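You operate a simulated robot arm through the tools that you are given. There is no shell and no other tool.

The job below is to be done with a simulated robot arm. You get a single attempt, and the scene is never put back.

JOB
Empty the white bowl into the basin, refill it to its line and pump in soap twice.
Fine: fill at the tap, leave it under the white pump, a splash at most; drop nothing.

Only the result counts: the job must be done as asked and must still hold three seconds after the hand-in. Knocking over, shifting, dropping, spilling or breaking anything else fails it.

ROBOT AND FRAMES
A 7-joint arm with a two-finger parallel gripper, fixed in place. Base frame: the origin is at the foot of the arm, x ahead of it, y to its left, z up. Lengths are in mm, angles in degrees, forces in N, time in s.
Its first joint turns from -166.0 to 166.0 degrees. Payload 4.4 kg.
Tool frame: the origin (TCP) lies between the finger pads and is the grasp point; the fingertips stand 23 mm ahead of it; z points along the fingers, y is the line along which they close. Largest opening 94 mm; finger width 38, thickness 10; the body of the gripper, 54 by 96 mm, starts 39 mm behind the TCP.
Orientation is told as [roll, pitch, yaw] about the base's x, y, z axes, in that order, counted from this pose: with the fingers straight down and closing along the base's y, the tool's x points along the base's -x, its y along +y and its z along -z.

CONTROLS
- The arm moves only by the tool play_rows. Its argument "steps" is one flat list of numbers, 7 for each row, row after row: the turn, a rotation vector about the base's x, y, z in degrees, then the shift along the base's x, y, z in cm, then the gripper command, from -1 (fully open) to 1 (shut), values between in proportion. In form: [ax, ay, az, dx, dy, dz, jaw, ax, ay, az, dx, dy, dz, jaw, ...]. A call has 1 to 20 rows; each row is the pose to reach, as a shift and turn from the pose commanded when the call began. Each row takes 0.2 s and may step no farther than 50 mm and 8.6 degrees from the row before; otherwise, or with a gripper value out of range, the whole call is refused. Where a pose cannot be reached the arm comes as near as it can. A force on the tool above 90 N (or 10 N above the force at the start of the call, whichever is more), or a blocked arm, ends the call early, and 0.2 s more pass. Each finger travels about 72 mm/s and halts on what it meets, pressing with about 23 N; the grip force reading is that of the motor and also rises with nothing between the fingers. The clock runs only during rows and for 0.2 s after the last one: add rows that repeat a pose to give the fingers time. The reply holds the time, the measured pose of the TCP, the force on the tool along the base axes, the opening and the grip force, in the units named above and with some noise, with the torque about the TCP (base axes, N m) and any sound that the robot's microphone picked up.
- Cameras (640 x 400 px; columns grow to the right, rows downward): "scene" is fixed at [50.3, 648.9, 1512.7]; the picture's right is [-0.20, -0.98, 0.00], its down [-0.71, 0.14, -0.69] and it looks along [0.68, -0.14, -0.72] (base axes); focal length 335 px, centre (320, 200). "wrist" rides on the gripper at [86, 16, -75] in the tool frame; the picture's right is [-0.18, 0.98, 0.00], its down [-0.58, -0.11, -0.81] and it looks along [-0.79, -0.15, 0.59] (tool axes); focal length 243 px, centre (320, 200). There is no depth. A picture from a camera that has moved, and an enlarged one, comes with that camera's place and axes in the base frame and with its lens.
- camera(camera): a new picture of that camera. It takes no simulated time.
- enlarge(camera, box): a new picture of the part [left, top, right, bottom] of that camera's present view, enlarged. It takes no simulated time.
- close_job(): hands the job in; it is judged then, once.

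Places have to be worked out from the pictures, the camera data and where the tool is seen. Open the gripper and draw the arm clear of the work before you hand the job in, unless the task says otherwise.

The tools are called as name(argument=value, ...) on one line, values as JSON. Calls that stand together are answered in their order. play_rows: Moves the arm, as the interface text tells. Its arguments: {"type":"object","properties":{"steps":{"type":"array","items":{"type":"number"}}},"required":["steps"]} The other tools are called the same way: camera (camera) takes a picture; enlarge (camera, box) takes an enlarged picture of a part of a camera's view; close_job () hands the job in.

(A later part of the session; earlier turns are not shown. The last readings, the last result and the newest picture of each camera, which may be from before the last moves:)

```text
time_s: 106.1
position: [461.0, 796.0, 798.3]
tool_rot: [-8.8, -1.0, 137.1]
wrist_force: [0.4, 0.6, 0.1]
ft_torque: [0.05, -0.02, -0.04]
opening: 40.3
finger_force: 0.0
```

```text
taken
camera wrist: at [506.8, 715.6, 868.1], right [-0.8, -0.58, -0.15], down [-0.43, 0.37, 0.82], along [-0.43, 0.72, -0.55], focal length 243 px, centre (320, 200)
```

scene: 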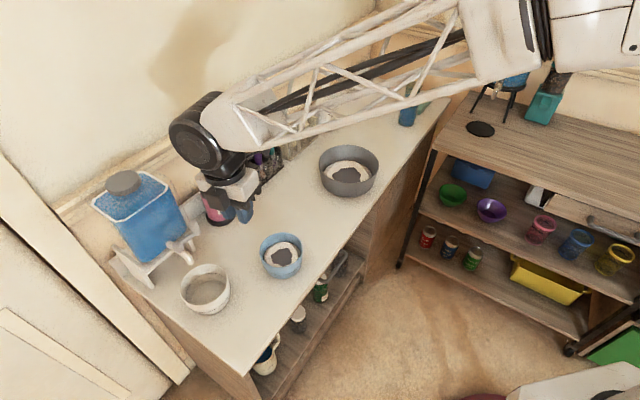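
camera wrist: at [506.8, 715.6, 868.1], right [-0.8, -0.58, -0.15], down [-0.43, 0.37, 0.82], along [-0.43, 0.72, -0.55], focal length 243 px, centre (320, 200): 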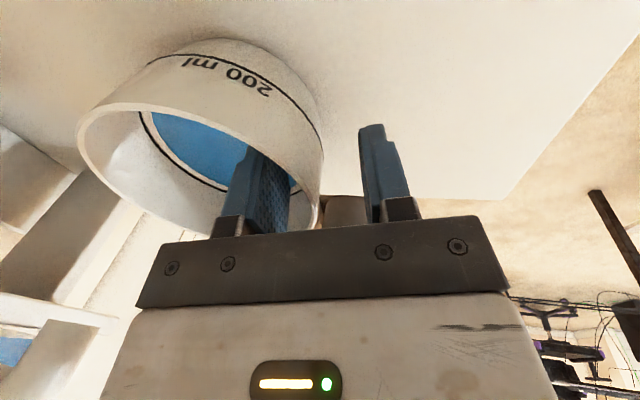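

play_rows(steps=[0, 0, 0, 0, 0, 0, 0.4, 0, 0, 0, 0, 0, 0, 0.6, 0, 0, 0, 0, 0, 0, 0.75, 0, 0, 0, 0, 0, 0, 0.85, 0, 0, 0, 0, 0, 0, 1, 0, 0, 0, 0, 0, 0, 1, 0, 0, 0, 0, 0, 0, 1])

camera(camera="wrist")

enlarge(camera="scene", box=[150, 230, 260, 320])

```text
time_s: 107.7
position: [461.0, 795.1, 797.4]
tool_rot: [-8.8, -1.0, 137.1]
wrist_force: [-0.4, 0.5, -0.4]
ft_torque: [-0.1, 0.13, 0.03]
opening: 8.7
finger_force: 23.0
```

```text
taken
camera wrist: at [506.8, 715.5, 867.9], right [-0.8, -0.58, -0.15], down [-0.43, 0.37, 0.82], along [-0.43, 0.72, -0.55], focal length 243 px, centre (320, 200)
```

wrist: 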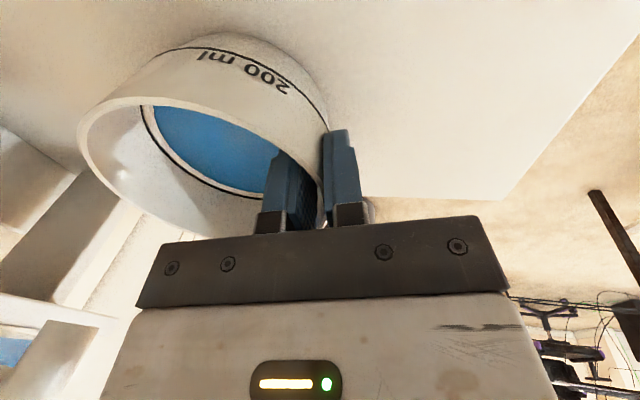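

```text
4.44 times, centred on (205, 275) of scene
camera zoom: at [50.3, 648.9, 1512.7], right [-0.2, -0.98, 0.0], down [-0.71, 0.14, -0.69], along [0.68, -0.14, -0.72], focal length 1487 px, centre (831, -133)
```

zoom: 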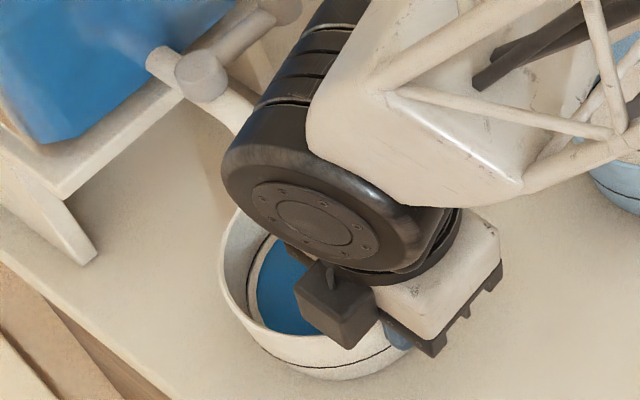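

Good grip with hardly any twisting. I'll lift slowly 15 mm (staying well under the spout) and check that it stays level.

play_rows(steps=[0, 0, 0, 0, 0, 0.2, 1, 0, 0, 0, 0, 0, 0.5, 1, 0, 0, 0, 0, 0, 0.8, 1, 0, 0, 0, 0, 0, 1.2, 1, 0, 0, 0, 0, 0, 1.5, 1, 0, 0, 0, 0, 0, 1.5, 1])

camera(camera="wrist")

enlarge(camera="scene", box=[170, 240, 260, 320])

```text
time_s: 109.1
position: [461.3, 796.5, 812.9]
tool_rot: [-8.9, -1.0, 137.1]
wrist_force: [0.2, 0.3, -2.7]
ft_torque: [-0.12, 0.1, -0.01]
opening: 8.6
finger_force: 22.4
```

```text
taken
camera wrist: at [507.1, 715.5, 883.5], right [-0.8, -0.58, -0.15], down [-0.43, 0.37, 0.82], along [-0.43, 0.72, -0.55], focal length 243 px, centre (320, 200)
```

wrist: 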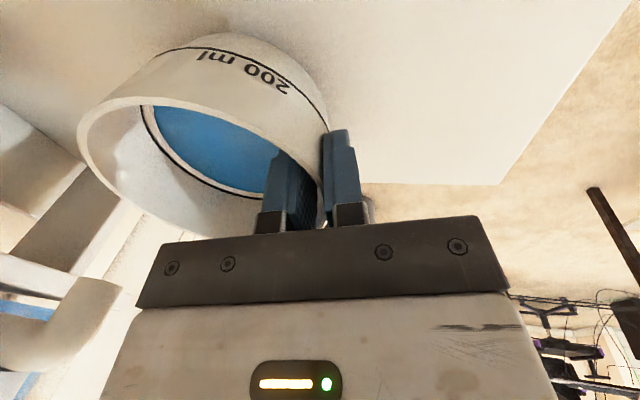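

```text
5.00 times, centred on (215, 280) of scene
camera zoom: at [50.3, 648.9, 1512.7], right [-0.2, -0.98, 0.0], down [-0.71, 0.14, -0.69], along [0.68, -0.14, -0.72], focal length 1673 px, centre (845, -200)
```

zoom: 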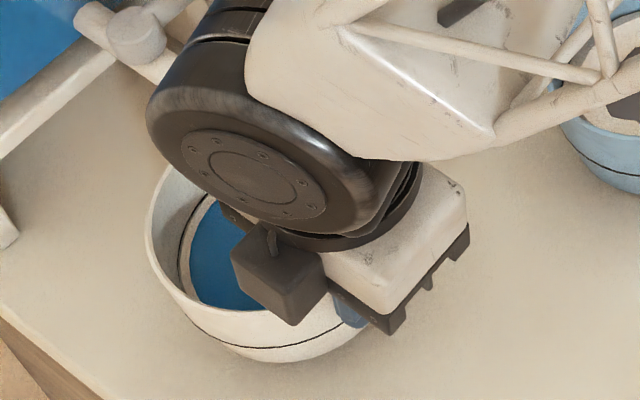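

The bowl hangs level and steady. I'll draw it straight back out from under the spout (75 mm), then raise it gently to carrying height.

play_rows(steps=[0, 0, 0, -0.41, -0.44, 0, 1, 0, 0, 0, -1.09, -1.17, 0, 1, 0, 0, 0, -1.91, -2.05, 0, 1, 0, 0, 0, -2.73, -2.92, 0, 1, 0, 0, 0, -3.55, -3.8, 0, 1, 0, 0, 0, -4.3, -4.6, 0.1, 1, 0, 0, 0, -4.84, -5.19, 0.4, 1, 0, 0, 0, -5.1, -5.5, 1.0, 1, 0, 0, 0, -5.1, -5.5, 2.0, 1, 0, 0, 0, -5.1, -5.5, 3.4, 1, 0, 0, 0, -5.1, -5.5, 5.0, 1, 0, 0, 0, -5.1, -5.5, 6.6, 1, 0, 0, 0, -5.1, -5.5, 8.0, 1, 0, 0, 0, -5.1, -5.5, 8.8, 1, 0, 0, 0, -5.1, -5.5, 9.2, 1, 0, 0, 0, -5.1, -5.5, 9.2, 1])

camera(camera="wrist")

camera(camera="scene")

```text
time_s: 112.5
position: [410.4, 740.8, 905.9]
tool_rot: [-8.8, -1.0, 137.1]
wrist_force: [0.4, 0.5, -2.5]
ft_torque: [-0.07, 0.07, 0.01]
opening: 8.4
finger_force: 22.7
```

```text
taken
camera wrist: at [455.8, 660.7, 975.3], right [-0.8, -0.58, -0.15], down [-0.43, 0.37, 0.82], along [-0.43, 0.72, -0.55], focal length 243 px, centre (320, 200)
```

wrist: 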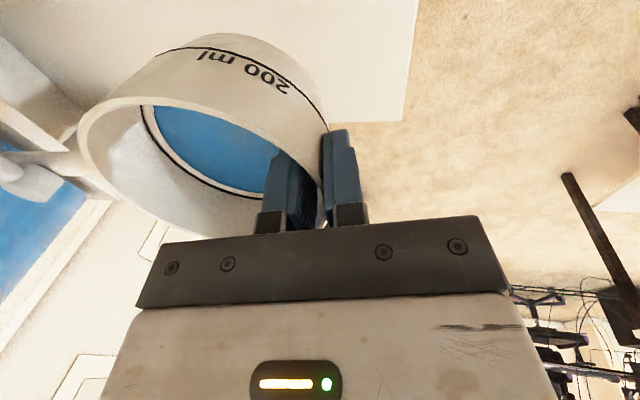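

```text
taken
```

scene: 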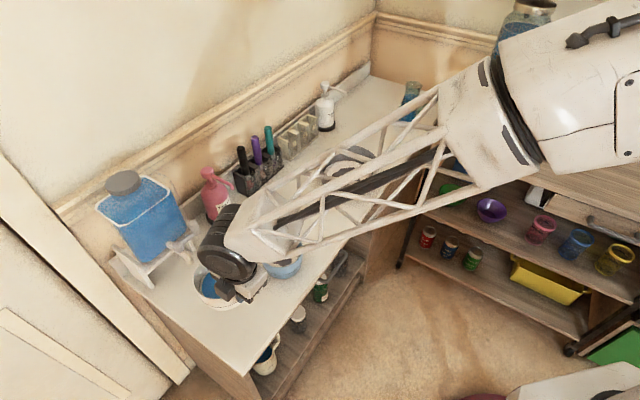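

Bowl is clear of the tap and level. Now the long, smooth carry (gentle ramps, z≈906) to a free spot on the counter beyond the basin, near the white pump, turning the hand by −30°.

play_rows(steps=[0, 0, -0.44, 0.75, -0.66, 0, 1, 0, 0, -1.39, 2.41, -2.11, 0, 1, 0, 0, -2.87, 4.96, -4.34, 0, 1, 0, 0, -4.79, 8.27, -7.24, 0, 1, 0, 0, -6.87, 11.88, -10.4, 0, 1, 0, 0, -8.96, 15.49, -13.56, 0, 1, 0, 0, -11.05, 19.1, -16.72, 0, 1, 0, 0, -13.14, 22.71, -19.88, 0, 1, 0, 0, -15.23, 26.32, -23.04, 0, 1, 0, 0, -17.32, 29.93, -26.2, 0, 1, 0, 0, -19.4, 33.54, -29.36, 0, 1, 0, 0, -21.49, 37.15, -32.52, 0, 1, 0, 0, -23.5, 40.61, -35.55, 0, 1, 0, 0, -25.32, 43.77, -38.32, 0, 1, 0, 0, -26.89, 46.48, -40.69, 0, 1, 0, 0, -28.19, 48.73, -42.66, 0, 1, 0, 0, -29.15, 50.39, -44.11, 0, 1, 0, 0, -29.8, 51.52, -45.1, 0, 1, 0, 0, -30.2, 52.19, -45.69, 0, 1, 0, 0, -30.5, 52.72, -46.15, 0, 1])

camera(camera="wrist")

camera(camera="scene")

```text
time_s: 116.7
position: [936.8, 279.4, 905.4]
tool_rot: [-8.9, -1.0, 106.6]
wrist_force: [-0.4, -0.2, -3.0]
ft_torque: [-0.04, 0.17, 0.01]
opening: 8.2
finger_force: 23.4
```

```text
taken
camera wrist: at [936.4, 187.6, 975.5], right [-0.98, -0.1, -0.15], down [-0.18, 0.54, 0.82], along [0.0, 0.84, -0.55], focal length 243 px, centre (320, 200)
```

wrist: 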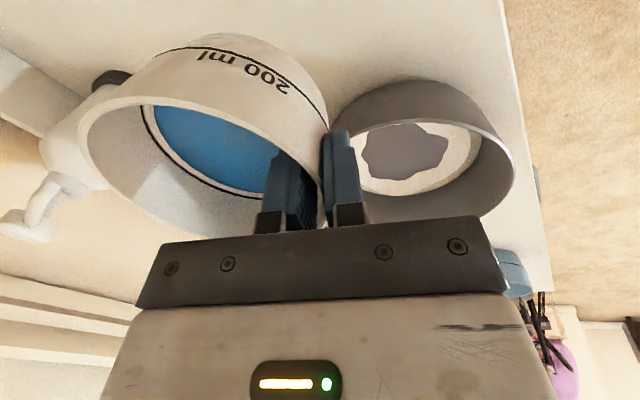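

```text
taken
```

scene: 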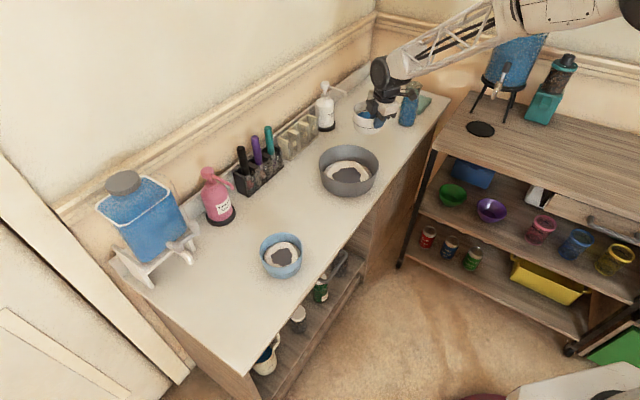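

The bowl arrived with the water intact. Let me use this view to measure the white pump more precisely.

enlarge(camera="wrist", box=[0, 50, 160, 260])

enlarge(camera="scene", box=[300, 60, 420, 160])

```text
1.90 times, centred on (80, 155) of wrist
camera zoom: at [936.4, 187.6, 975.5], right [-0.98, -0.1, -0.15], down [-0.18, 0.54, 0.82], along [0.0, 0.84, -0.55], focal length 462 px, centre (777, 286)
```

zoom: 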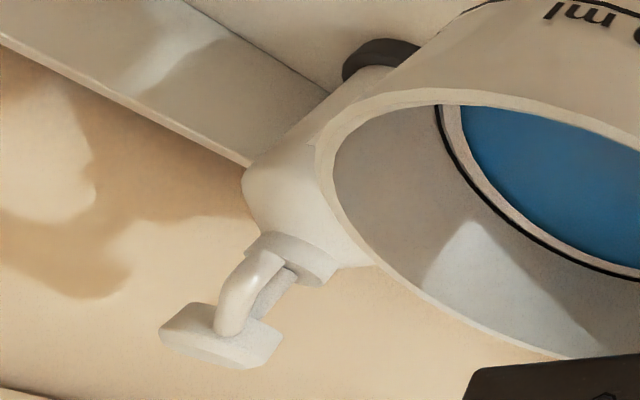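

```text
4.00 times, centred on (360, 110) of scene
camera zoom: at [50.3, 648.9, 1512.7], right [-0.2, -0.98, 0.0], down [-0.71, 0.14, -0.69], along [0.68, -0.14, -0.72], focal length 1338 px, centre (160, 560)
```

zoom: 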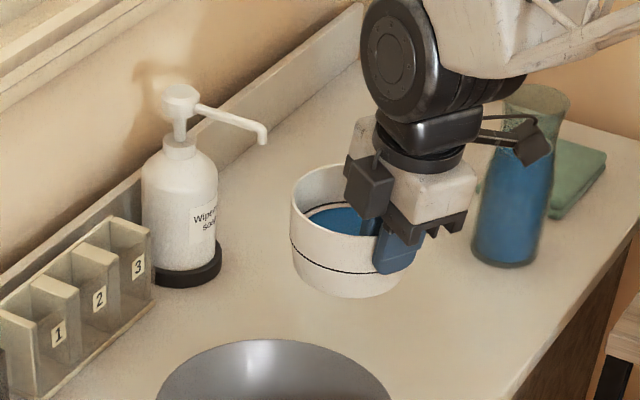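

I'll set the bowl down here: lower smoothly to just above the counter (grip height when resting was z≈797.5).

play_rows(steps=[0, 0, 0, 0, 0, -0.5, 1, 0, 0, 0, 0, 0, -1.5, 1, 0, 0, 0, 0, 0, -3.0, 1, 0, 0, 0, 0, 0, -4.8, 1, 0, 0, 0, 0, 0, -6.6, 1, 0, 0, 0, 0, 0, -8.2, 1, 0, 0, 0, 0, 0, -9.4, 1, 0, 0, 0, 0, 0, -10.0, 1, 0, 0, 0, 0, 0, -10.4, 1, 0, 0, 0, 0, 0, -10.5, 1])

play_rows(steps=[0, 0, 0, 0, 0, -0.1, 1, 0, 0, 0, 0, 0, -0.2, 1, 0, 0, 0, 0, 0, -0.25, 1])

```text
time_s: 118.9
position: [937.6, 279.4, 800.1]
tool_rot: [-8.8, -1.0, 106.5]
wrist_force: [-0.8, 0.2, -3.5]
ft_torque: [-0.04, 0.16, -0.01]
opening: 8.5
finger_force: 23.5
```

```text
time_s: 119.7
position: [936.9, 278.2, 797.6]
tool_rot: [-8.8, -0.9, 106.6]
wrist_force: [-0.9, 1.0, 0.3]
ft_torque: [0.03, 0.14, 0.03]
opening: 8.5
finger_force: 22.7
```

Contact made (weight is off the hand). One more millimetre to seat it, then open slowly to 40 mm.

play_rows(steps=[0, 0, 0, 0, 0, -0.07, 1, 0, 0, 0, 0, 0, -0.07, 0.85, 0, 0, 0, 0, 0, -0.07, 0.75, 0, 0, 0, 0, 0, -0.07, 0.6, 0, 0, 0, 0, 0, -0.07, 0.4, 0, 0, 0, 0, 0, -0.07, 0.15, 0, 0, 0, 0, 0, -0.07, 0.15])

camera(camera="wrist")

enlarge(camera="scene", box=[300, 60, 420, 160])

```text
time_s: 121.3
position: [937.1, 279.2, 795.9]
tool_rot: [-8.7, -1.0, 106.6]
wrist_force: [-0.1, -0.4, 0.4]
ft_torque: [-0.02, 0.03, 0.0]
opening: 40.2
finger_force: 0.1
```

```text
taken
camera wrist: at [936.5, 186.7, 867.2], right [-0.98, -0.1, -0.15], down [-0.18, 0.54, 0.82], along [0.0, 0.84, -0.55], focal length 243 px, centre (320, 200)
```

wrist: 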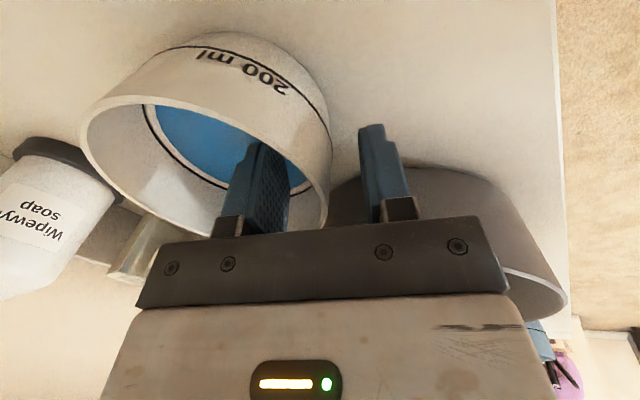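

```text
4.00 times, centred on (360, 110) of scene
camera zoom: at [50.3, 648.9, 1512.7], right [-0.2, -0.98, 0.0], down [-0.71, 0.14, -0.69], along [0.68, -0.14, -0.72], focal length 1338 px, centre (160, 560)
```

zoom: 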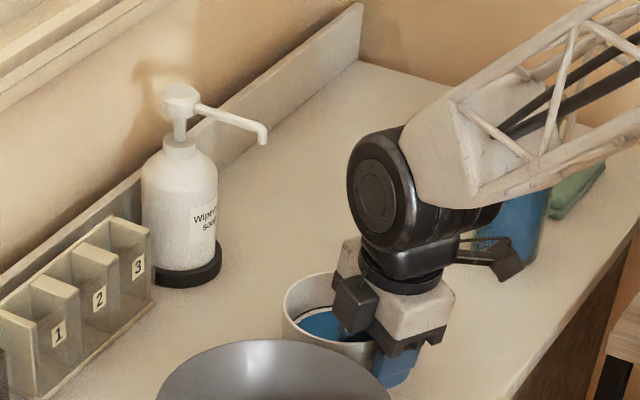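

Released. I'll lift straight out, back away, and turn the hand to the natural outward orientation (yaw ≈17°) to look at the bowl and the pump together.

play_rows(steps=[0, 0, 0, 0, 0, 2, 0.15, 0, 0, 0, 0, 0, 4.5, 0.15, 0, 0, 0, 0, 0, 7.5, 0.15, 0, 0, 0, -2, -0.6, 11, 0.15, 0, 0, 0, -5, -1.5, 14.5, 0.15, 0, 0, 0, -9, -2.6, 17, 0.15])

play_rows(steps=[1.4, 4.9, 0, 0, 0, 0, 0, 2.55, 8.45, 0, -2, -0.6, 0, -0.3])

play_rows(steps=[0, 0, -8, 0, 0, 0, -0.5, 0, 0, -16, 0, 0, 0, -0.5, 0, 0, -24, 0, 0, 0, -0.5, 0, 0, -32, 0, 0, 0, -0.5, 0, 0, -40, 0, 0, 0, -0.5, 0, 0, -48, 0, 0, 0, -0.5, 0, 0, -56, 0, 0, 0, -0.5, 0, 0, -64, 0, 0, 0, -0.5, 0, 0, -72, 0, 0, 0, -0.5, 0, 0, -80, 0, 0, 0, -0.5, 0, 0, -86, 0, 0, 0, -0.5])

camera(camera="wrist")

camera(camera="scene")

```text
time_s: 122.7
position: [846.1, 253.9, 965.3]
tool_rot: [-8.7, -1.0, 106.6]
wrist_force: [-0.2, 0.0, -0.1]
ft_torque: [0.02, 0.01, 0.01]
opening: 39.8
finger_force: 0.1
```

```text
time_s: 123.3
position: [827.0, 247.5, 967.0]
tool_rot: [-1.4, -5.9, 106.1]
wrist_force: [-0.3, 0.7, -0.8]
ft_torque: [-0.02, -0.01, 0.0]
opening: 61.3
finger_force: 0.0
```

```text
time_s: 125.7
position: [827.6, 247.6, 966.5]
tool_rot: [-1.3, -5.8, 20.1]
wrist_force: [-0.4, -0.1, -0.6]
ft_torque: [0.03, 0.0, 0.02]
opening: 70.4
finger_force: 0.1
```

```text
taken
camera wrist: at [733.6, 231.6, 1032.5], right [-0.16, 0.99, -0.01], down [0.5, 0.09, 0.86], along [0.85, 0.14, -0.5], focal length 243 px, centre (320, 200)
```

wrist: 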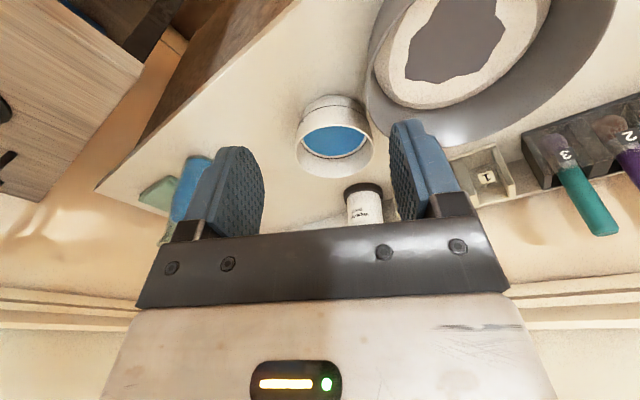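

```text
taken
```

scene: 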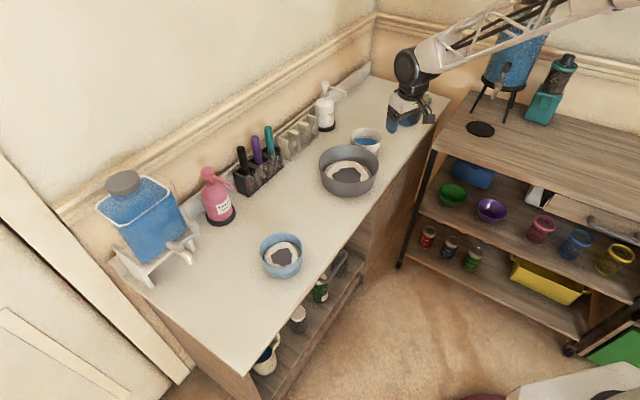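

play_rows(steps=[2.84, -7.8, 0, 0, 0, 0, -0.5, 5.68, -15.6, 0, 0, 0, 0, -0.5, 8.55, -23.5, 0, 0, 0, 0, -0.5])

camera(camera="wrist")

enlarge(camera="wrist", box=[240, 20, 440, 200])

enlarge(camera="scene", box=[300, 70, 400, 160])

```text
time_s: 126.5
position: [827.2, 248.5, 966.6]
tool_rot: [-1.6, -30.9, 20.1]
wrist_force: [0.7, -0.2, 0.1]
ft_torque: [0.0, -0.01, 0.03]
opening: 70.3
finger_force: 0.0
```

```text
taken
camera wrist: at [715.4, 225.2, 986.8], right [-0.18, 0.98, 0.07], down [0.11, -0.05, 0.99], along [0.98, 0.18, -0.1], focal length 243 px, centre (320, 200)
```

wrist: 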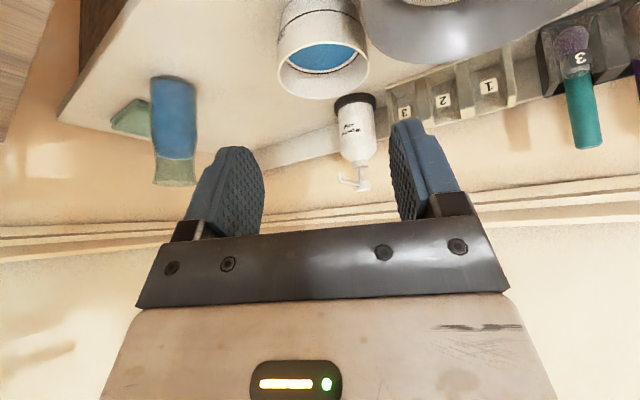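

```text
2.22 times, centred on (340, 110) of wrist
camera zoom: at [715.4, 225.2, 986.8], right [-0.18, 0.98, 0.07], down [0.11, -0.05, 0.99], along [0.98, 0.18, -0.1], focal length 539 px, centre (276, 400)
```

zoom: 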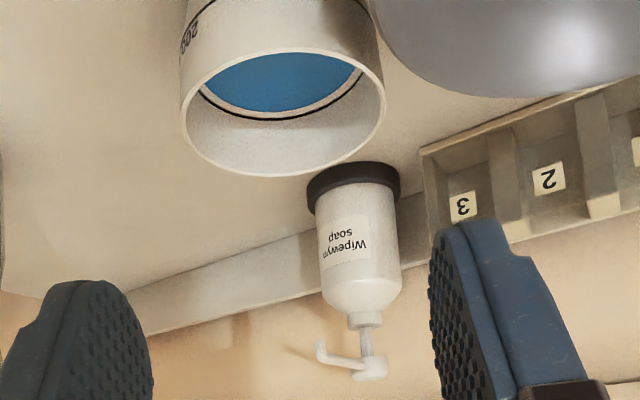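

```text
4.44 times, centred on (350, 115) of scene
camera zoom: at [50.3, 648.9, 1512.7], right [-0.2, -0.98, 0.0], down [-0.71, 0.14, -0.69], along [0.68, -0.14, -0.72], focal length 1487 px, centre (187, 578)
```

zoom: 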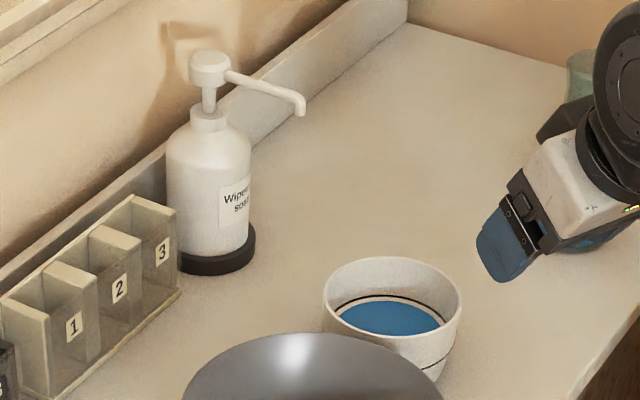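

Now I have good numbers: pump axis ≈ (1176, 396), its spout tip ≈ (1120, 335, 903), bowl centre ≈ (982, 290). The final spot must be pushed to (beyond tool-down reach), but from here the hand would foul the basin, so I'll re-grip and shift the bowl to about (1000, 228) first. I retrace my orientation steps.

play_rows(steps=[-2.84, 7.8, 0, 0, 0, 0, -0.3, -5.68, 15.6, 0, 0, 0, 0, 0, -8.55, 23.5, 0, 0, 0, 0, 0.15])

play_rows(steps=[0, 0, 8, 0, 0, 0, 0.15, 0, 0, 16, 0, 0, 0, 0.15, 0, 0, 24, 0, 0, 0, 0.15, 0, 0, 32, 0, 0, 0, 0.15, 0, 0, 40, 0, 0, 0, 0.15, 0, 0, 48, 0, 0, 0, 0.15, 0, 0, 56, 0, 0, 0, 0.15, 0, 0, 64, 0, 0, 0, 0.15, 0, 0, 72, 0, 0, 0, 0.15, 0, 0, 80, 0, 0, 0, 0.15, 0, 0, 86, 0, 0, 0, 0.15])

play_rows(steps=[-1.3, -4.2, 0, 1, 0.3, 0, 0.15, -2.55, -8.45, 0, 3, 0.9, 0, 0.15, -2.55, -8.45, 0, 6.5, 1.9, 0, 0.15, -2.55, -8.45, 0, 9.5, 2.7, -2, 0.15, -2.55, -8.45, 0, 11, 3.1, -5, 0.15, -2.55, -8.45, 0, 11, 3.1, -8, 0.15])

camera(camera="wrist")

```text
time_s: 127.3
position: [826.6, 247.2, 966.6]
tool_rot: [-1.5, -5.8, 20.2]
wrist_force: [0.2, -0.1, 1.3]
ft_torque: [-0.02, -0.02, -0.02]
opening: 40.1
finger_force: 0.0
```

```text
time_s: 129.7
position: [827.6, 247.5, 966.5]
tool_rot: [-1.4, -5.8, 106.3]
wrist_force: [-0.3, 0.0, 0.2]
ft_torque: [0.01, -0.01, 0.04]
opening: 39.9
finger_force: 0.0
```

```text
time_s: 131.1
position: [940.6, 278.6, 886.2]
tool_rot: [-8.8, -1.0, 106.5]
wrist_force: [0.4, 0.1, 0.4]
ft_torque: [-0.02, 0.03, 0.01]
opening: 39.9
finger_force: 0.1
```

```text
taken
camera wrist: at [939.4, 186.0, 957.2], right [-0.98, -0.1, -0.15], down [-0.18, 0.54, 0.82], along [0.0, 0.84, -0.55], focal length 243 px, centre (320, 200)
```

wrist: 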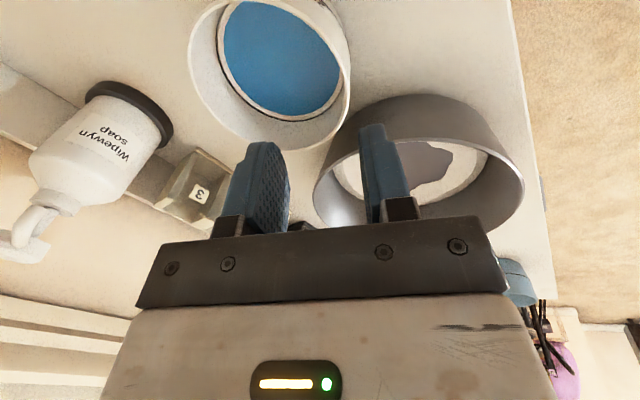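

play_rows(steps=[0, 0, 0, -0.3, 0.05, -2.5, 0.15, 0, 0, 0, -0.3, 0.05, -5, 0.15, 0, 0, 0, -0.3, 0.05, -7, 0.15, 0, 0, 0, -0.3, 0.05, -8.3, 0.15, 0, 0, 0, -0.3, 0.05, -8.87, 0.15, 0, 0, 0, -0.3, 0.05, -8.87, 0.15])

camera(camera="wrist")

```text
time_s: 132.5
position: [934.9, 279.3, 798.7]
tool_rot: [-8.8, -1.1, 106.7]
wrist_force: [0.2, -0.4, -0.5]
ft_torque: [-0.02, 0.02, -0.01]
opening: 39.9
finger_force: 0.0
```

```text
taken
camera wrist: at [933.7, 186.6, 868.3], right [-0.98, -0.1, -0.15], down [-0.18, 0.54, 0.82], along [0.0, 0.84, -0.55], focal length 243 px, centre (320, 200)
```

wrist: 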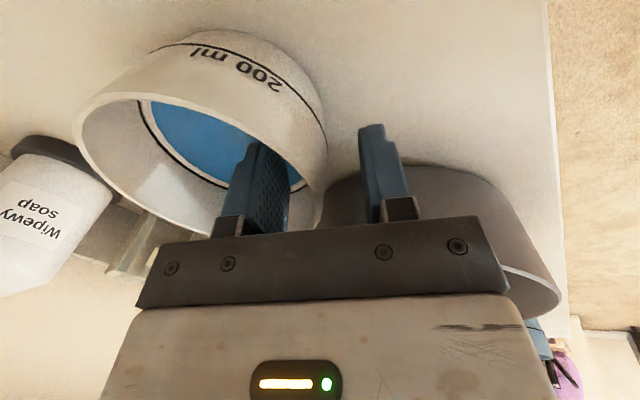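

Fingers straddle the wall again. Close, then lift 12 mm and shift the bowl sideways away from the basin.

play_rows(steps=[0, 0, 0, 0, 0, 0, 0.4, 0, 0, 0, 0, 0, 0, 0.6, 0, 0, 0, 0, 0, 0, 0.75, 0, 0, 0, 0, 0, 0, 0.85, 0, 0, 0, 0, 0, 0, 1, 0, 0, 0, 0, 0, 0, 1, 0, 0, 0, 0, 0, 0, 1])

play_rows(steps=[0, 0, 0, 0, 0, 0.3, 1, 0, 0, 0, 0, 0, 0.7, 1, 0, 0, 0, 0, 0, 1.1, 1, 0, 0, 0, 0, 0, 1.3, 1, 0, 0, 0, 0.12, -0.4, 1.3, 1, 0, 0, 0, 0.4, -1.3, 1.3, 1, 0, 0, 0, 0.8, -2.6, 1.3, 1, 0, 0, 0, 1.2, -3.9, 1.3, 1, 0, 0, 0, 1.5, -5.0, 1.3, 1, 0, 0, 0, 1.75, -5.8, 1.3, 1, 0, 0, 0, 1.9, -6.2, 1.3, 1, 0, 0, 0, 1.9, -6.2, 1.3, 1])

camera(camera="wrist")

```text
time_s: 134.1
position: [934.1, 279.2, 799.7]
tool_rot: [-8.8, -1.0, 106.6]
wrist_force: [-0.7, -0.2, -0.2]
ft_torque: [-0.06, 0.16, 0.03]
opening: 8.5
finger_force: 23.0
```

```text
time_s: 136.7
position: [951.6, 216.2, 810.8]
tool_rot: [-8.8, -0.9, 106.5]
wrist_force: [0.8, -0.3, -3.3]
ft_torque: [-0.02, 0.15, 0.01]
opening: 8.2
finger_force: 23.3
```

```text
taken
camera wrist: at [952.0, 124.1, 880.8], right [-0.98, -0.1, -0.15], down [-0.18, 0.54, 0.82], along [0.0, 0.84, -0.55], focal length 243 px, centre (320, 200)
```

wrist: 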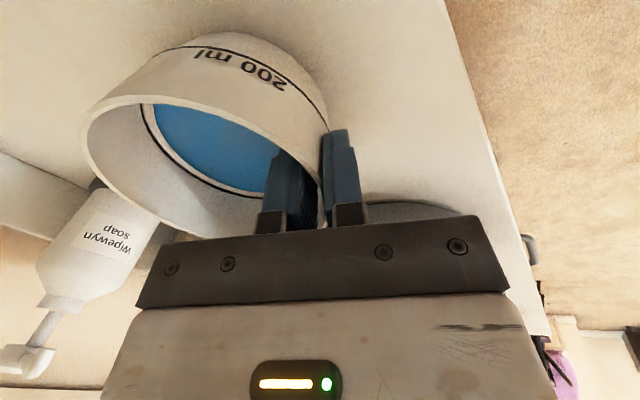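

play_rows(steps=[0, 0, 0, 0, 0, -0.4, 1, 0, 0, 0, 0, 0, -0.8, 1, 0, 0, 0, 0, 0, -1.1, 1, 0, 0, 0, 0, 0, -1.25, 1])

play_rows(steps=[0, 0, 0, 0, 0, -0.08, 1, 0, 0, 0, 0, 0, -0.12, 1])

```text
time_s: 137.7
position: [953.4, 216.7, 798.3]
tool_rot: [-8.8, -1.1, 106.6]
wrist_force: [0.1, 0.4, -3.2]
ft_torque: [-0.02, 0.16, 0.02]
opening: 8.3
finger_force: 23.2
```

```text
time_s: 138.3
position: [954.1, 216.5, 797.8]
tool_rot: [-8.8, -0.9, 106.6]
wrist_force: [-1.9, -1.2, 2.0]
ft_torque: [-0.1, 0.16, -0.01]
opening: 8.3
finger_force: 23.3
```

Contact felt (weight off). Release slowly and lift straight out.

play_rows(steps=[0, 0, 0, 0, 0, -0.04, 1, 0, 0, 0, 0, 0, -0.04, 0.85, 0, 0, 0, 0, 0, -0.04, 0.75, 0, 0, 0, 0, 0, -0.04, 0.6, 0, 0, 0, 0, 0, -0.04, 0.4, 0, 0, 0, 0, 0, -0.04, 0.15, 0, 0, 0, 0, 0, -0.04, 0.15])

play_rows(steps=[0, 0, 0, 0, 0, 2, 0.15, 0, 0, 0, 0, 0, 4.5, 0.15, 0, 0, 0, 0, 0, 7.5, 0.15, 0, 0, 0, -2, -0.6, 11, 0.15, 0, 0, 0, -5, -1.5, 14.5, 0.15, 0, 0, 0, -9, -2.6, 17, 0.15, 0, 0, 0, -12, -3.2, 17, 0.15])

camera(camera="wrist")

enlarge(camera="scene", box=[310, 70, 430, 170])

```text
time_s: 139.9
position: [954.5, 217.4, 797.7]
tool_rot: [-8.8, -1.0, 106.6]
wrist_force: [-0.1, -1.0, -0.3]
ft_torque: [-0.01, 0.0, 0.03]
opening: 40.1
finger_force: 0.0
```

```text
time_s: 141.5
position: [832.4, 185.9, 967.4]
tool_rot: [-8.8, -0.9, 106.6]
wrist_force: [0.0, -0.5, -0.4]
ft_torque: [0.02, 0.01, 0.01]
opening: 40.0
finger_force: 0.2
```

```text
taken
camera wrist: at [831.1, 93.0, 1037.3], right [-0.98, -0.1, -0.15], down [-0.18, 0.54, 0.82], along [0.0, 0.84, -0.55], focal length 243 px, centre (320, 200)
```

wrist: 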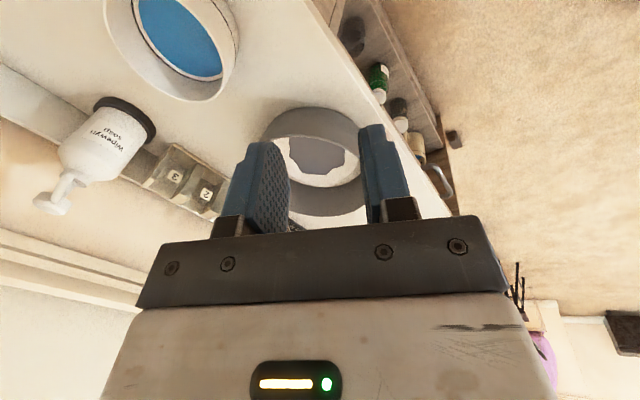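

```text
4.00 times, centred on (370, 120) of scene
camera zoom: at [50.3, 648.9, 1512.7], right [-0.2, -0.98, 0.0], down [-0.71, 0.14, -0.69], along [0.68, -0.14, -0.72], focal length 1338 px, centre (120, 520)
```

zoom: 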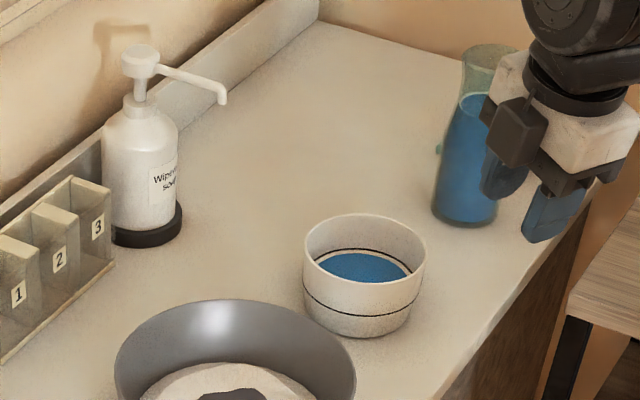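

The bowl now stands at about (1002, 230) with clear space behind it. I'll reorient the hand to yaw ≈40.6° (pointing along the push line to the pump spout) with a 40° forward tilt.

play_rows(steps=[-1.25, 4.2, 0, 0, 0, 0, 0, -2.5, 8.43, 0, 0, 0, 0, -0.3])

play_rows(steps=[0, 0, -8.25, 0, 0, 0, -0.49, 0, 0, -16.5, 0, 0, 0, -0.49, 0, 0, -24.75, 0, 0, 0, -0.49, 0, 0, -33, 0, 0, 0, -0.49, 0, 0, -41.25, 0, 0, 0, -0.49, 0, 0, -49.5, 0, 0, 0, -0.49, 0, 0, -57.75, 0, 0, 0, -0.49, 0, 0, -66, 0, 0, 0, -0.49])

play_rows(steps=[5.2, -6.07, 0, 0, 0, 0, -0.49, 10.4, -12.1, 0, 0, 0, 0, -0.49, 15.6, -18.2, 0, 0, 0, 0, -0.49, 20.8, -24.3, 0, 0, 0, 0, -0.49, 26, -30.4, 0, 0, 0, 0, -0.49])

camera(camera="wrist")

camera(camera="scene")

```text
time_s: 142.1
position: [833.1, 184.6, 967.9]
tool_rot: [0.0, -1.0, 106.4]
wrist_force: [-0.9, -0.9, 0.2]
ft_torque: [0.02, -0.01, 0.0]
opening: 61.1
finger_force: 0.1
```

```text
time_s: 143.9
position: [833.1, 184.5, 966.5]
tool_rot: [0.0, -0.9, 40.3]
wrist_force: [-0.1, -0.3, 1.1]
ft_torque: [-0.05, 0.0, -0.03]
opening: 69.9
finger_force: 0.0
```

```text
time_s: 145.1
position: [834.1, 184.7, 966.9]
tool_rot: [0.0, -41.0, 40.5]
wrist_force: [-0.1, -0.1, -0.1]
ft_torque: [0.0, 0.02, 0.03]
opening: 69.8
finger_force: 0.1
```

```text
taken
camera wrist: at [736.2, 122.7, 967.0], right [-0.53, 0.84, 0.12], down [0.0, -0.14, 0.99], along [0.85, 0.53, 0.07], focal length 243 px, centre (320, 200)
```

wrist: 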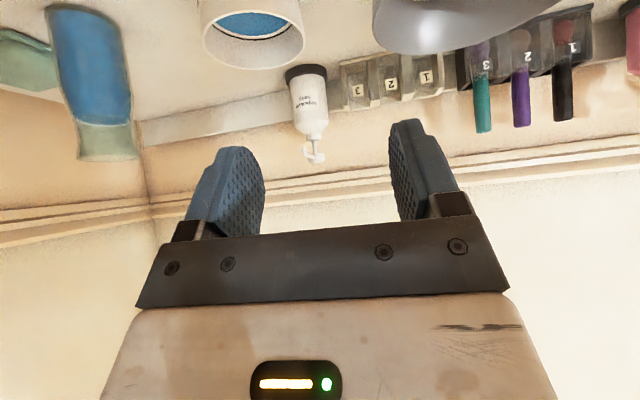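

```text
taken
```

scene: 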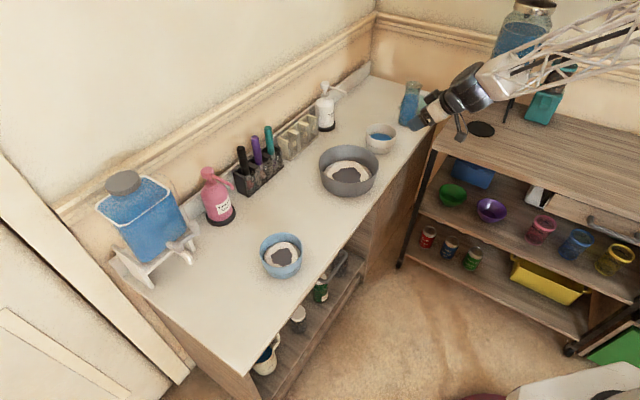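

Hand is oriented. I'll move behind the bowl (on the robot side) and lower to pushing height z≈786, fingers open 70 mm to cradle the bowl.

play_rows(steps=[0, 0, 0, 2.4, -1.2, -2, -0.49, 0, 0, 0, 4.8, -2.4, -4, -0.49, 0, 0, 0, 7.1, -3.6, -6, -0.49, 0, 0, 0, 7.1, -3.6, -9.5, -0.49, 0, 0, 0, 7.1, -3.6, -13, -0.49, 0, 0, 0, 7.1, -3.6, -16, -0.49, 0, 0, 0, 7.1, -3.6, -18.1, -0.49, 0, 0, 0, 7.1, -3.6, -18.1, -0.49])

camera(camera="wrist")

enlarge(camera="scene", box=[310, 70, 450, 180])

```text
time_s: 146.9
position: [903.2, 148.0, 784.6]
tool_rot: [-0.1, -41.0, 40.5]
wrist_force: [0.6, 0.0, -0.3]
ft_torque: [-0.04, 0.04, -0.02]
opening: 70.1
finger_force: 0.0
```

```text
taken
camera wrist: at [806.3, 85.6, 785.8], right [-0.53, 0.84, 0.12], down [0.0, -0.14, 0.99], along [0.85, 0.53, 0.07], focal length 243 px, centre (320, 200)
```

wrist: 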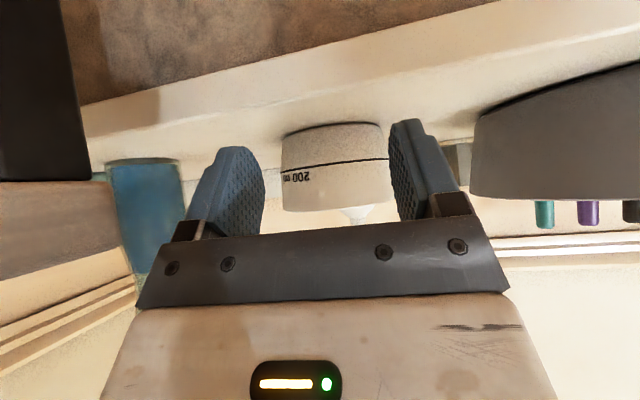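

```text
3.64 times, centred on (380, 125) of scene
camera zoom: at [50.3, 648.9, 1512.7], right [-0.2, -0.98, 0.0], down [-0.71, 0.14, -0.69], along [0.68, -0.14, -0.72], focal length 1217 px, centre (102, 473)
```

zoom: 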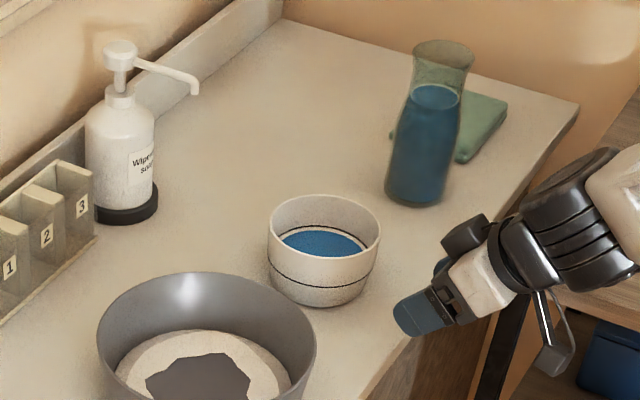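

The hand, bowl and pump line up nicely. I'll advance until just short of touching, then push slowly (about 8 mm per row).

play_rows(steps=[0, 0, 0, 1.4, 1.2, 0, -0.49, 0, 0, 0, 2.7, 2.3, 0, -0.49, 0, 0, 0, 3.8, 3.26, 0, -0.49, 0, 0, 0, 4.25, 3.65, 0, -0.49])

play_rows(steps=[0, 0, 0, 0.23, 0.2, 0, -0.49, 0, 0, 0, 0.53, 0.46, 0, -0.49, 0, 0, 0, 0.91, 0.78, 0, -0.49, 0, 0, 0, 1.37, 1.17, 0, -0.49, 0, 0, 0, 1.9, 1.63, 0, -0.49, 0, 0, 0, 2.43, 2.08, 0, -0.49, 0, 0, 0, 2.88, 2.47, 0, -0.49, 0, 0, 0, 3.19, 2.73, 0, -0.49, 0, 0, 0, 3.34, 2.86, 0, -0.49])

camera(camera="wrist")

enlarge(camera="scene", box=[310, 70, 450, 180])

```text
time_s: 147.9
position: [947.9, 185.1, 786.0]
tool_rot: [-0.1, -41.0, 40.5]
wrist_force: [-0.3, -0.5, 0.4]
ft_torque: [-0.01, 0.01, -0.01]
opening: 70.0
finger_force: 0.1
```

```text
time_s: 149.9
position: [980.1, 213.1, 786.5]
tool_rot: [0.1, -40.9, 40.5]
wrist_force: [-0.3, -1.1, 0.4]
ft_torque: [-0.02, 0.0, -0.06]
opening: 70.2
finger_force: 0.3
```

```text
taken
camera wrist: at [883.0, 151.6, 785.8], right [-0.53, 0.84, 0.12], down [0.0, -0.14, 0.99], along [0.85, 0.53, 0.07], focal length 243 px, centre (320, 200)
```

wrist: 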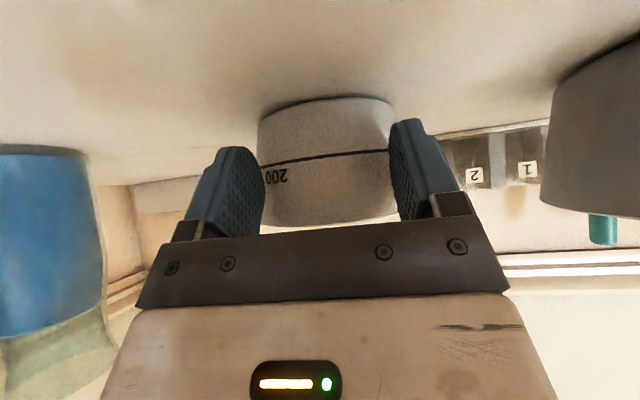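

```text
3.64 times, centred on (380, 125) of scene
camera zoom: at [50.3, 648.9, 1512.7], right [-0.2, -0.98, 0.0], down [-0.71, 0.14, -0.69], along [0.68, -0.14, -0.72], focal length 1217 px, centre (102, 473)
```

zoom: 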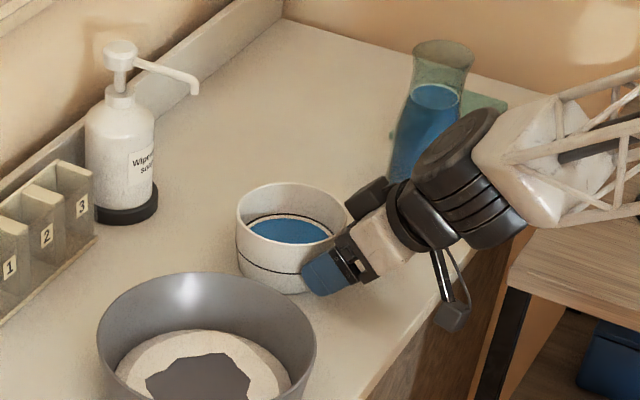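

The bowl slides smoothly, water calm. Push another 70 mm, then measure again.

play_rows(steps=[0, 0, 0, 0.23, 0.2, 0, -0.49, 0, 0, 0, 0.61, 0.52, 0, -0.49, 0, 0, 0, 1.14, 0.98, 0, -0.49, 0, 0, 0, 1.75, 1.5, 0, -0.49, 0, 0, 0, 2.35, 2.02, 0, -0.49, 0, 0, 0, 2.96, 2.54, 0, -0.49, 0, 0, 0, 3.57, 3.06, 0, -0.49, 0, 0, 0, 4.17, 3.58, 0, -0.49, 0, 0, 0, 4.63, 3.97, 0, -0.49, 0, 0, 0, 4.93, 4.23, 0, -0.49, 0, 0, 0, 5.16, 4.43, 0, -0.49, 0, 0, 0, 5.31, 4.56, 0, -0.49])

camera(camera="wrist")

enlarge(camera="scene", box=[300, 70, 420, 160])

```text
time_s: 152.5
position: [1033.4, 260.6, 787.0]
tool_rot: [0.0, -41.0, 40.5]
wrist_force: [-0.3, -1.0, 0.1]
ft_torque: [-0.02, -0.02, 0.0]
opening: 70.2
finger_force: 0.0
```

```text
taken
camera wrist: at [935.6, 197.8, 786.2], right [-0.53, 0.84, 0.12], down [0.0, -0.14, 0.99], along [0.85, 0.53, 0.07], focal length 243 px, centre (320, 200)
```

wrist: 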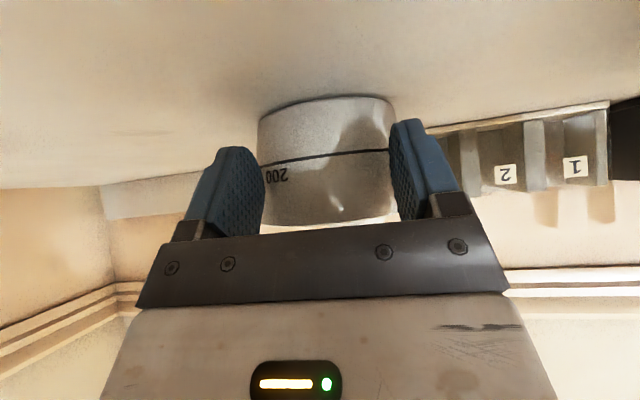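

```text
4.44 times, centred on (360, 115) of scene
camera zoom: at [50.3, 648.9, 1512.7], right [-0.2, -0.98, 0.0], down [-0.71, 0.14, -0.69], along [0.68, -0.14, -0.72], focal length 1487 px, centre (142, 578)
```

zoom: 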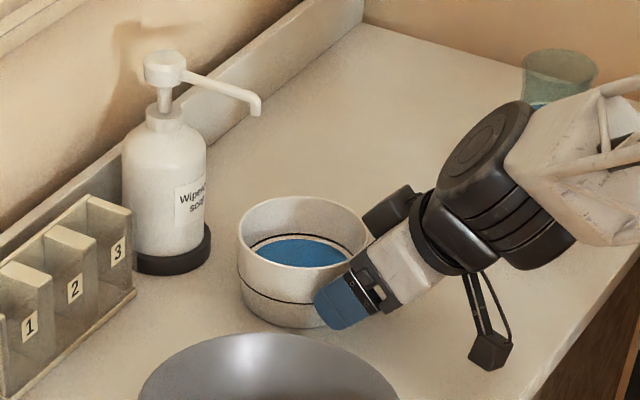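

Bowl centre now ≈ (1077, 300). I'll push 35 mm more, leaving ~10 mm clearance to the pump body with the spout over the bowl.

play_rows(steps=[0, 0, 0, 0.23, 0.2, 0, -0.49, 0, 0, 0, 0.61, 0.52, 0, -0.49, 0, 0, 0, 1.06, 0.91, 0, -0.49, 0, 0, 0, 1.52, 1.3, 0, -0.49, 0, 0, 0, 1.9, 1.63, 0, -0.49, 0, 0, 0, 2.2, 1.89, 0, -0.49, 0, 0, 0, 2.43, 2.08, 0, -0.49, 0, 0, 0, 2.58, 2.21, 0, -0.49, 0, 0, 0, 2.66, 2.28, 0, -0.49])

camera(camera="wrist")

enlarge(camera="scene", box=[310, 75, 390, 145])

```text
time_s: 154.5
position: [1059.3, 282.6, 787.4]
tool_rot: [0.0, -40.9, 40.5]
wrist_force: [-0.3, -1.6, 0.2]
ft_torque: [0.01, 0.0, -0.01]
opening: 70.3
finger_force: 0.0
```

```text
taken
camera wrist: at [962.8, 220.1, 786.8], right [-0.53, 0.84, 0.12], down [0.0, -0.14, 0.99], along [0.85, 0.53, 0.07], focal length 243 px, centre (320, 200)
```

wrist: 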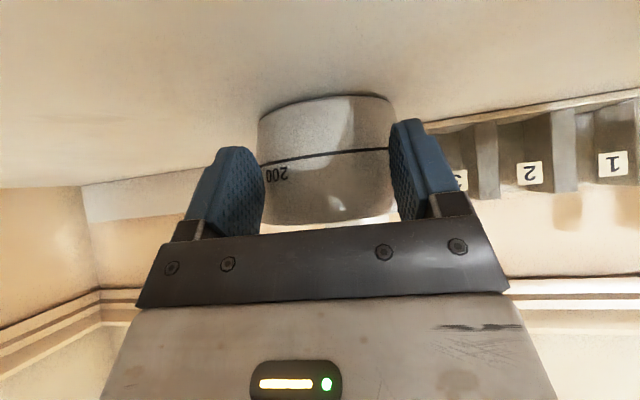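

```text
5.71 times, centred on (350, 110) of scene
camera zoom: at [50.3, 648.9, 1512.7], right [-0.2, -0.98, 0.0], down [-0.71, 0.14, -0.69], along [0.68, -0.14, -0.72], focal length 1912 px, centre (149, 714)
```

zoom: 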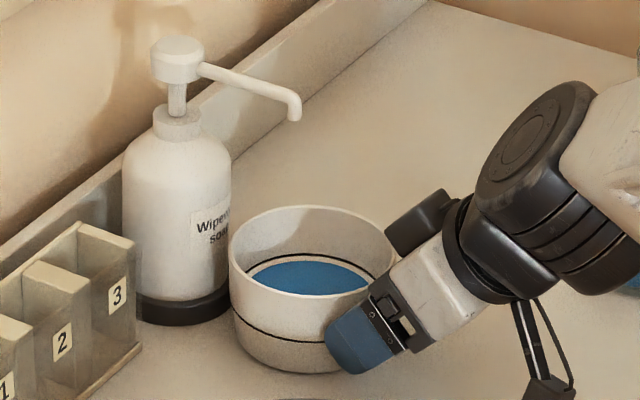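

The bowl is now under the spout (centre ≈ (1103, 323), ~10 mm clear of the pump body). I'll back the hand straight off and rise clear.

play_rows(steps=[0, 0, 0, -0.8, -0.7, 0, -0.49, 0, 0, 0, -2.3, -2, 0, -0.49, 0, 0, 0, -4.5, -3.9, 0, -0.49, 0, 0, 0, -7.5, -6.4, 1, -0.49, 0, 0, 0, -10, -8.6, 4, -0.3, 0, 0, 0, -12, -10.3, 8, 0, 0, 0, 0, -13, -11.2, 12, 0.4, 0, 0, 0, -13, -11.2, 16, 0.8, 0, 0, 0, -13, -11.2, 20, 1, 0, 0, 0, -13, -11.2, 24, 1])

camera(camera="wrist")

enlarge(camera="scene", box=[310, 65, 400, 145])

```text
time_s: 156.7
position: [929.7, 168.8, 1026.6]
tool_rot: [0.1, -40.9, 40.4]
wrist_force: [0.5, -0.2, -1.0]
ft_torque: [-0.01, -0.01, -0.04]
opening: 0.1
finger_force: 22.9
```

```text
taken
camera wrist: at [833.0, 107.0, 1026.3], right [-0.53, 0.84, 0.12], down [0.0, -0.14, 0.99], along [0.85, 0.53, 0.07], focal length 243 px, centre (320, 200)
```

wrist: 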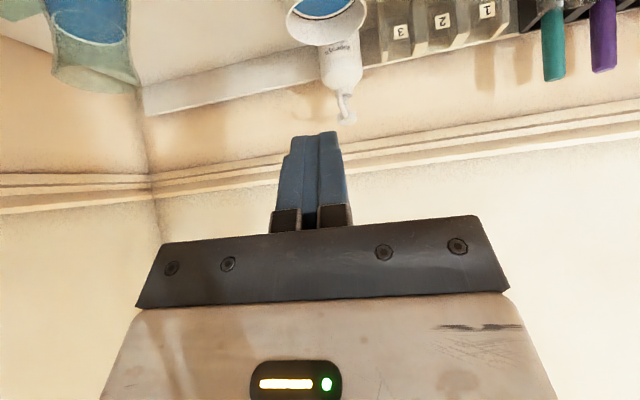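

```text
5.00 times, centred on (355, 105) of scene
camera zoom: at [50.3, 648.9, 1512.7], right [-0.2, -0.98, 0.0], down [-0.71, 0.14, -0.69], along [0.68, -0.14, -0.72], focal length 1673 px, centre (145, 675)
```

zoom: 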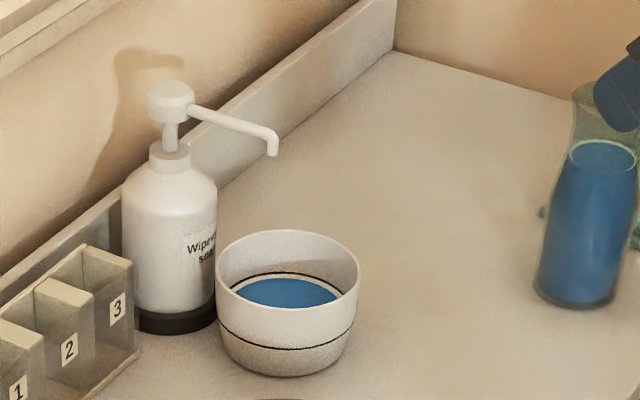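

enlarge(camera="wrist", box=[260, 0, 400, 130])

```text
3.08 times, centred on (330, 65) of wrist
camera zoom: at [833.0, 107.0, 1026.3], right [-0.53, 0.84, 0.12], down [0.0, -0.14, 0.99], along [0.85, 0.53, 0.07], focal length 746 px, centre (289, 615)
```

zoom: 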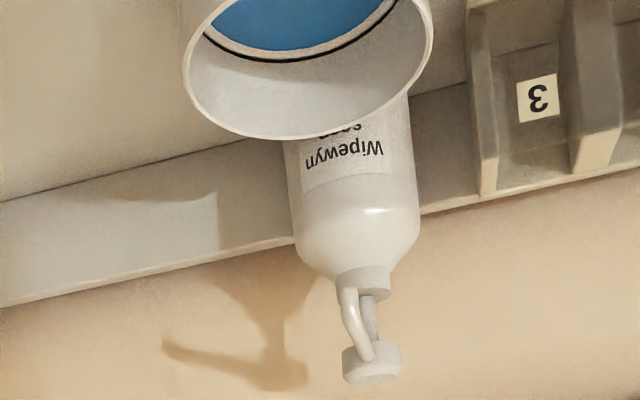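

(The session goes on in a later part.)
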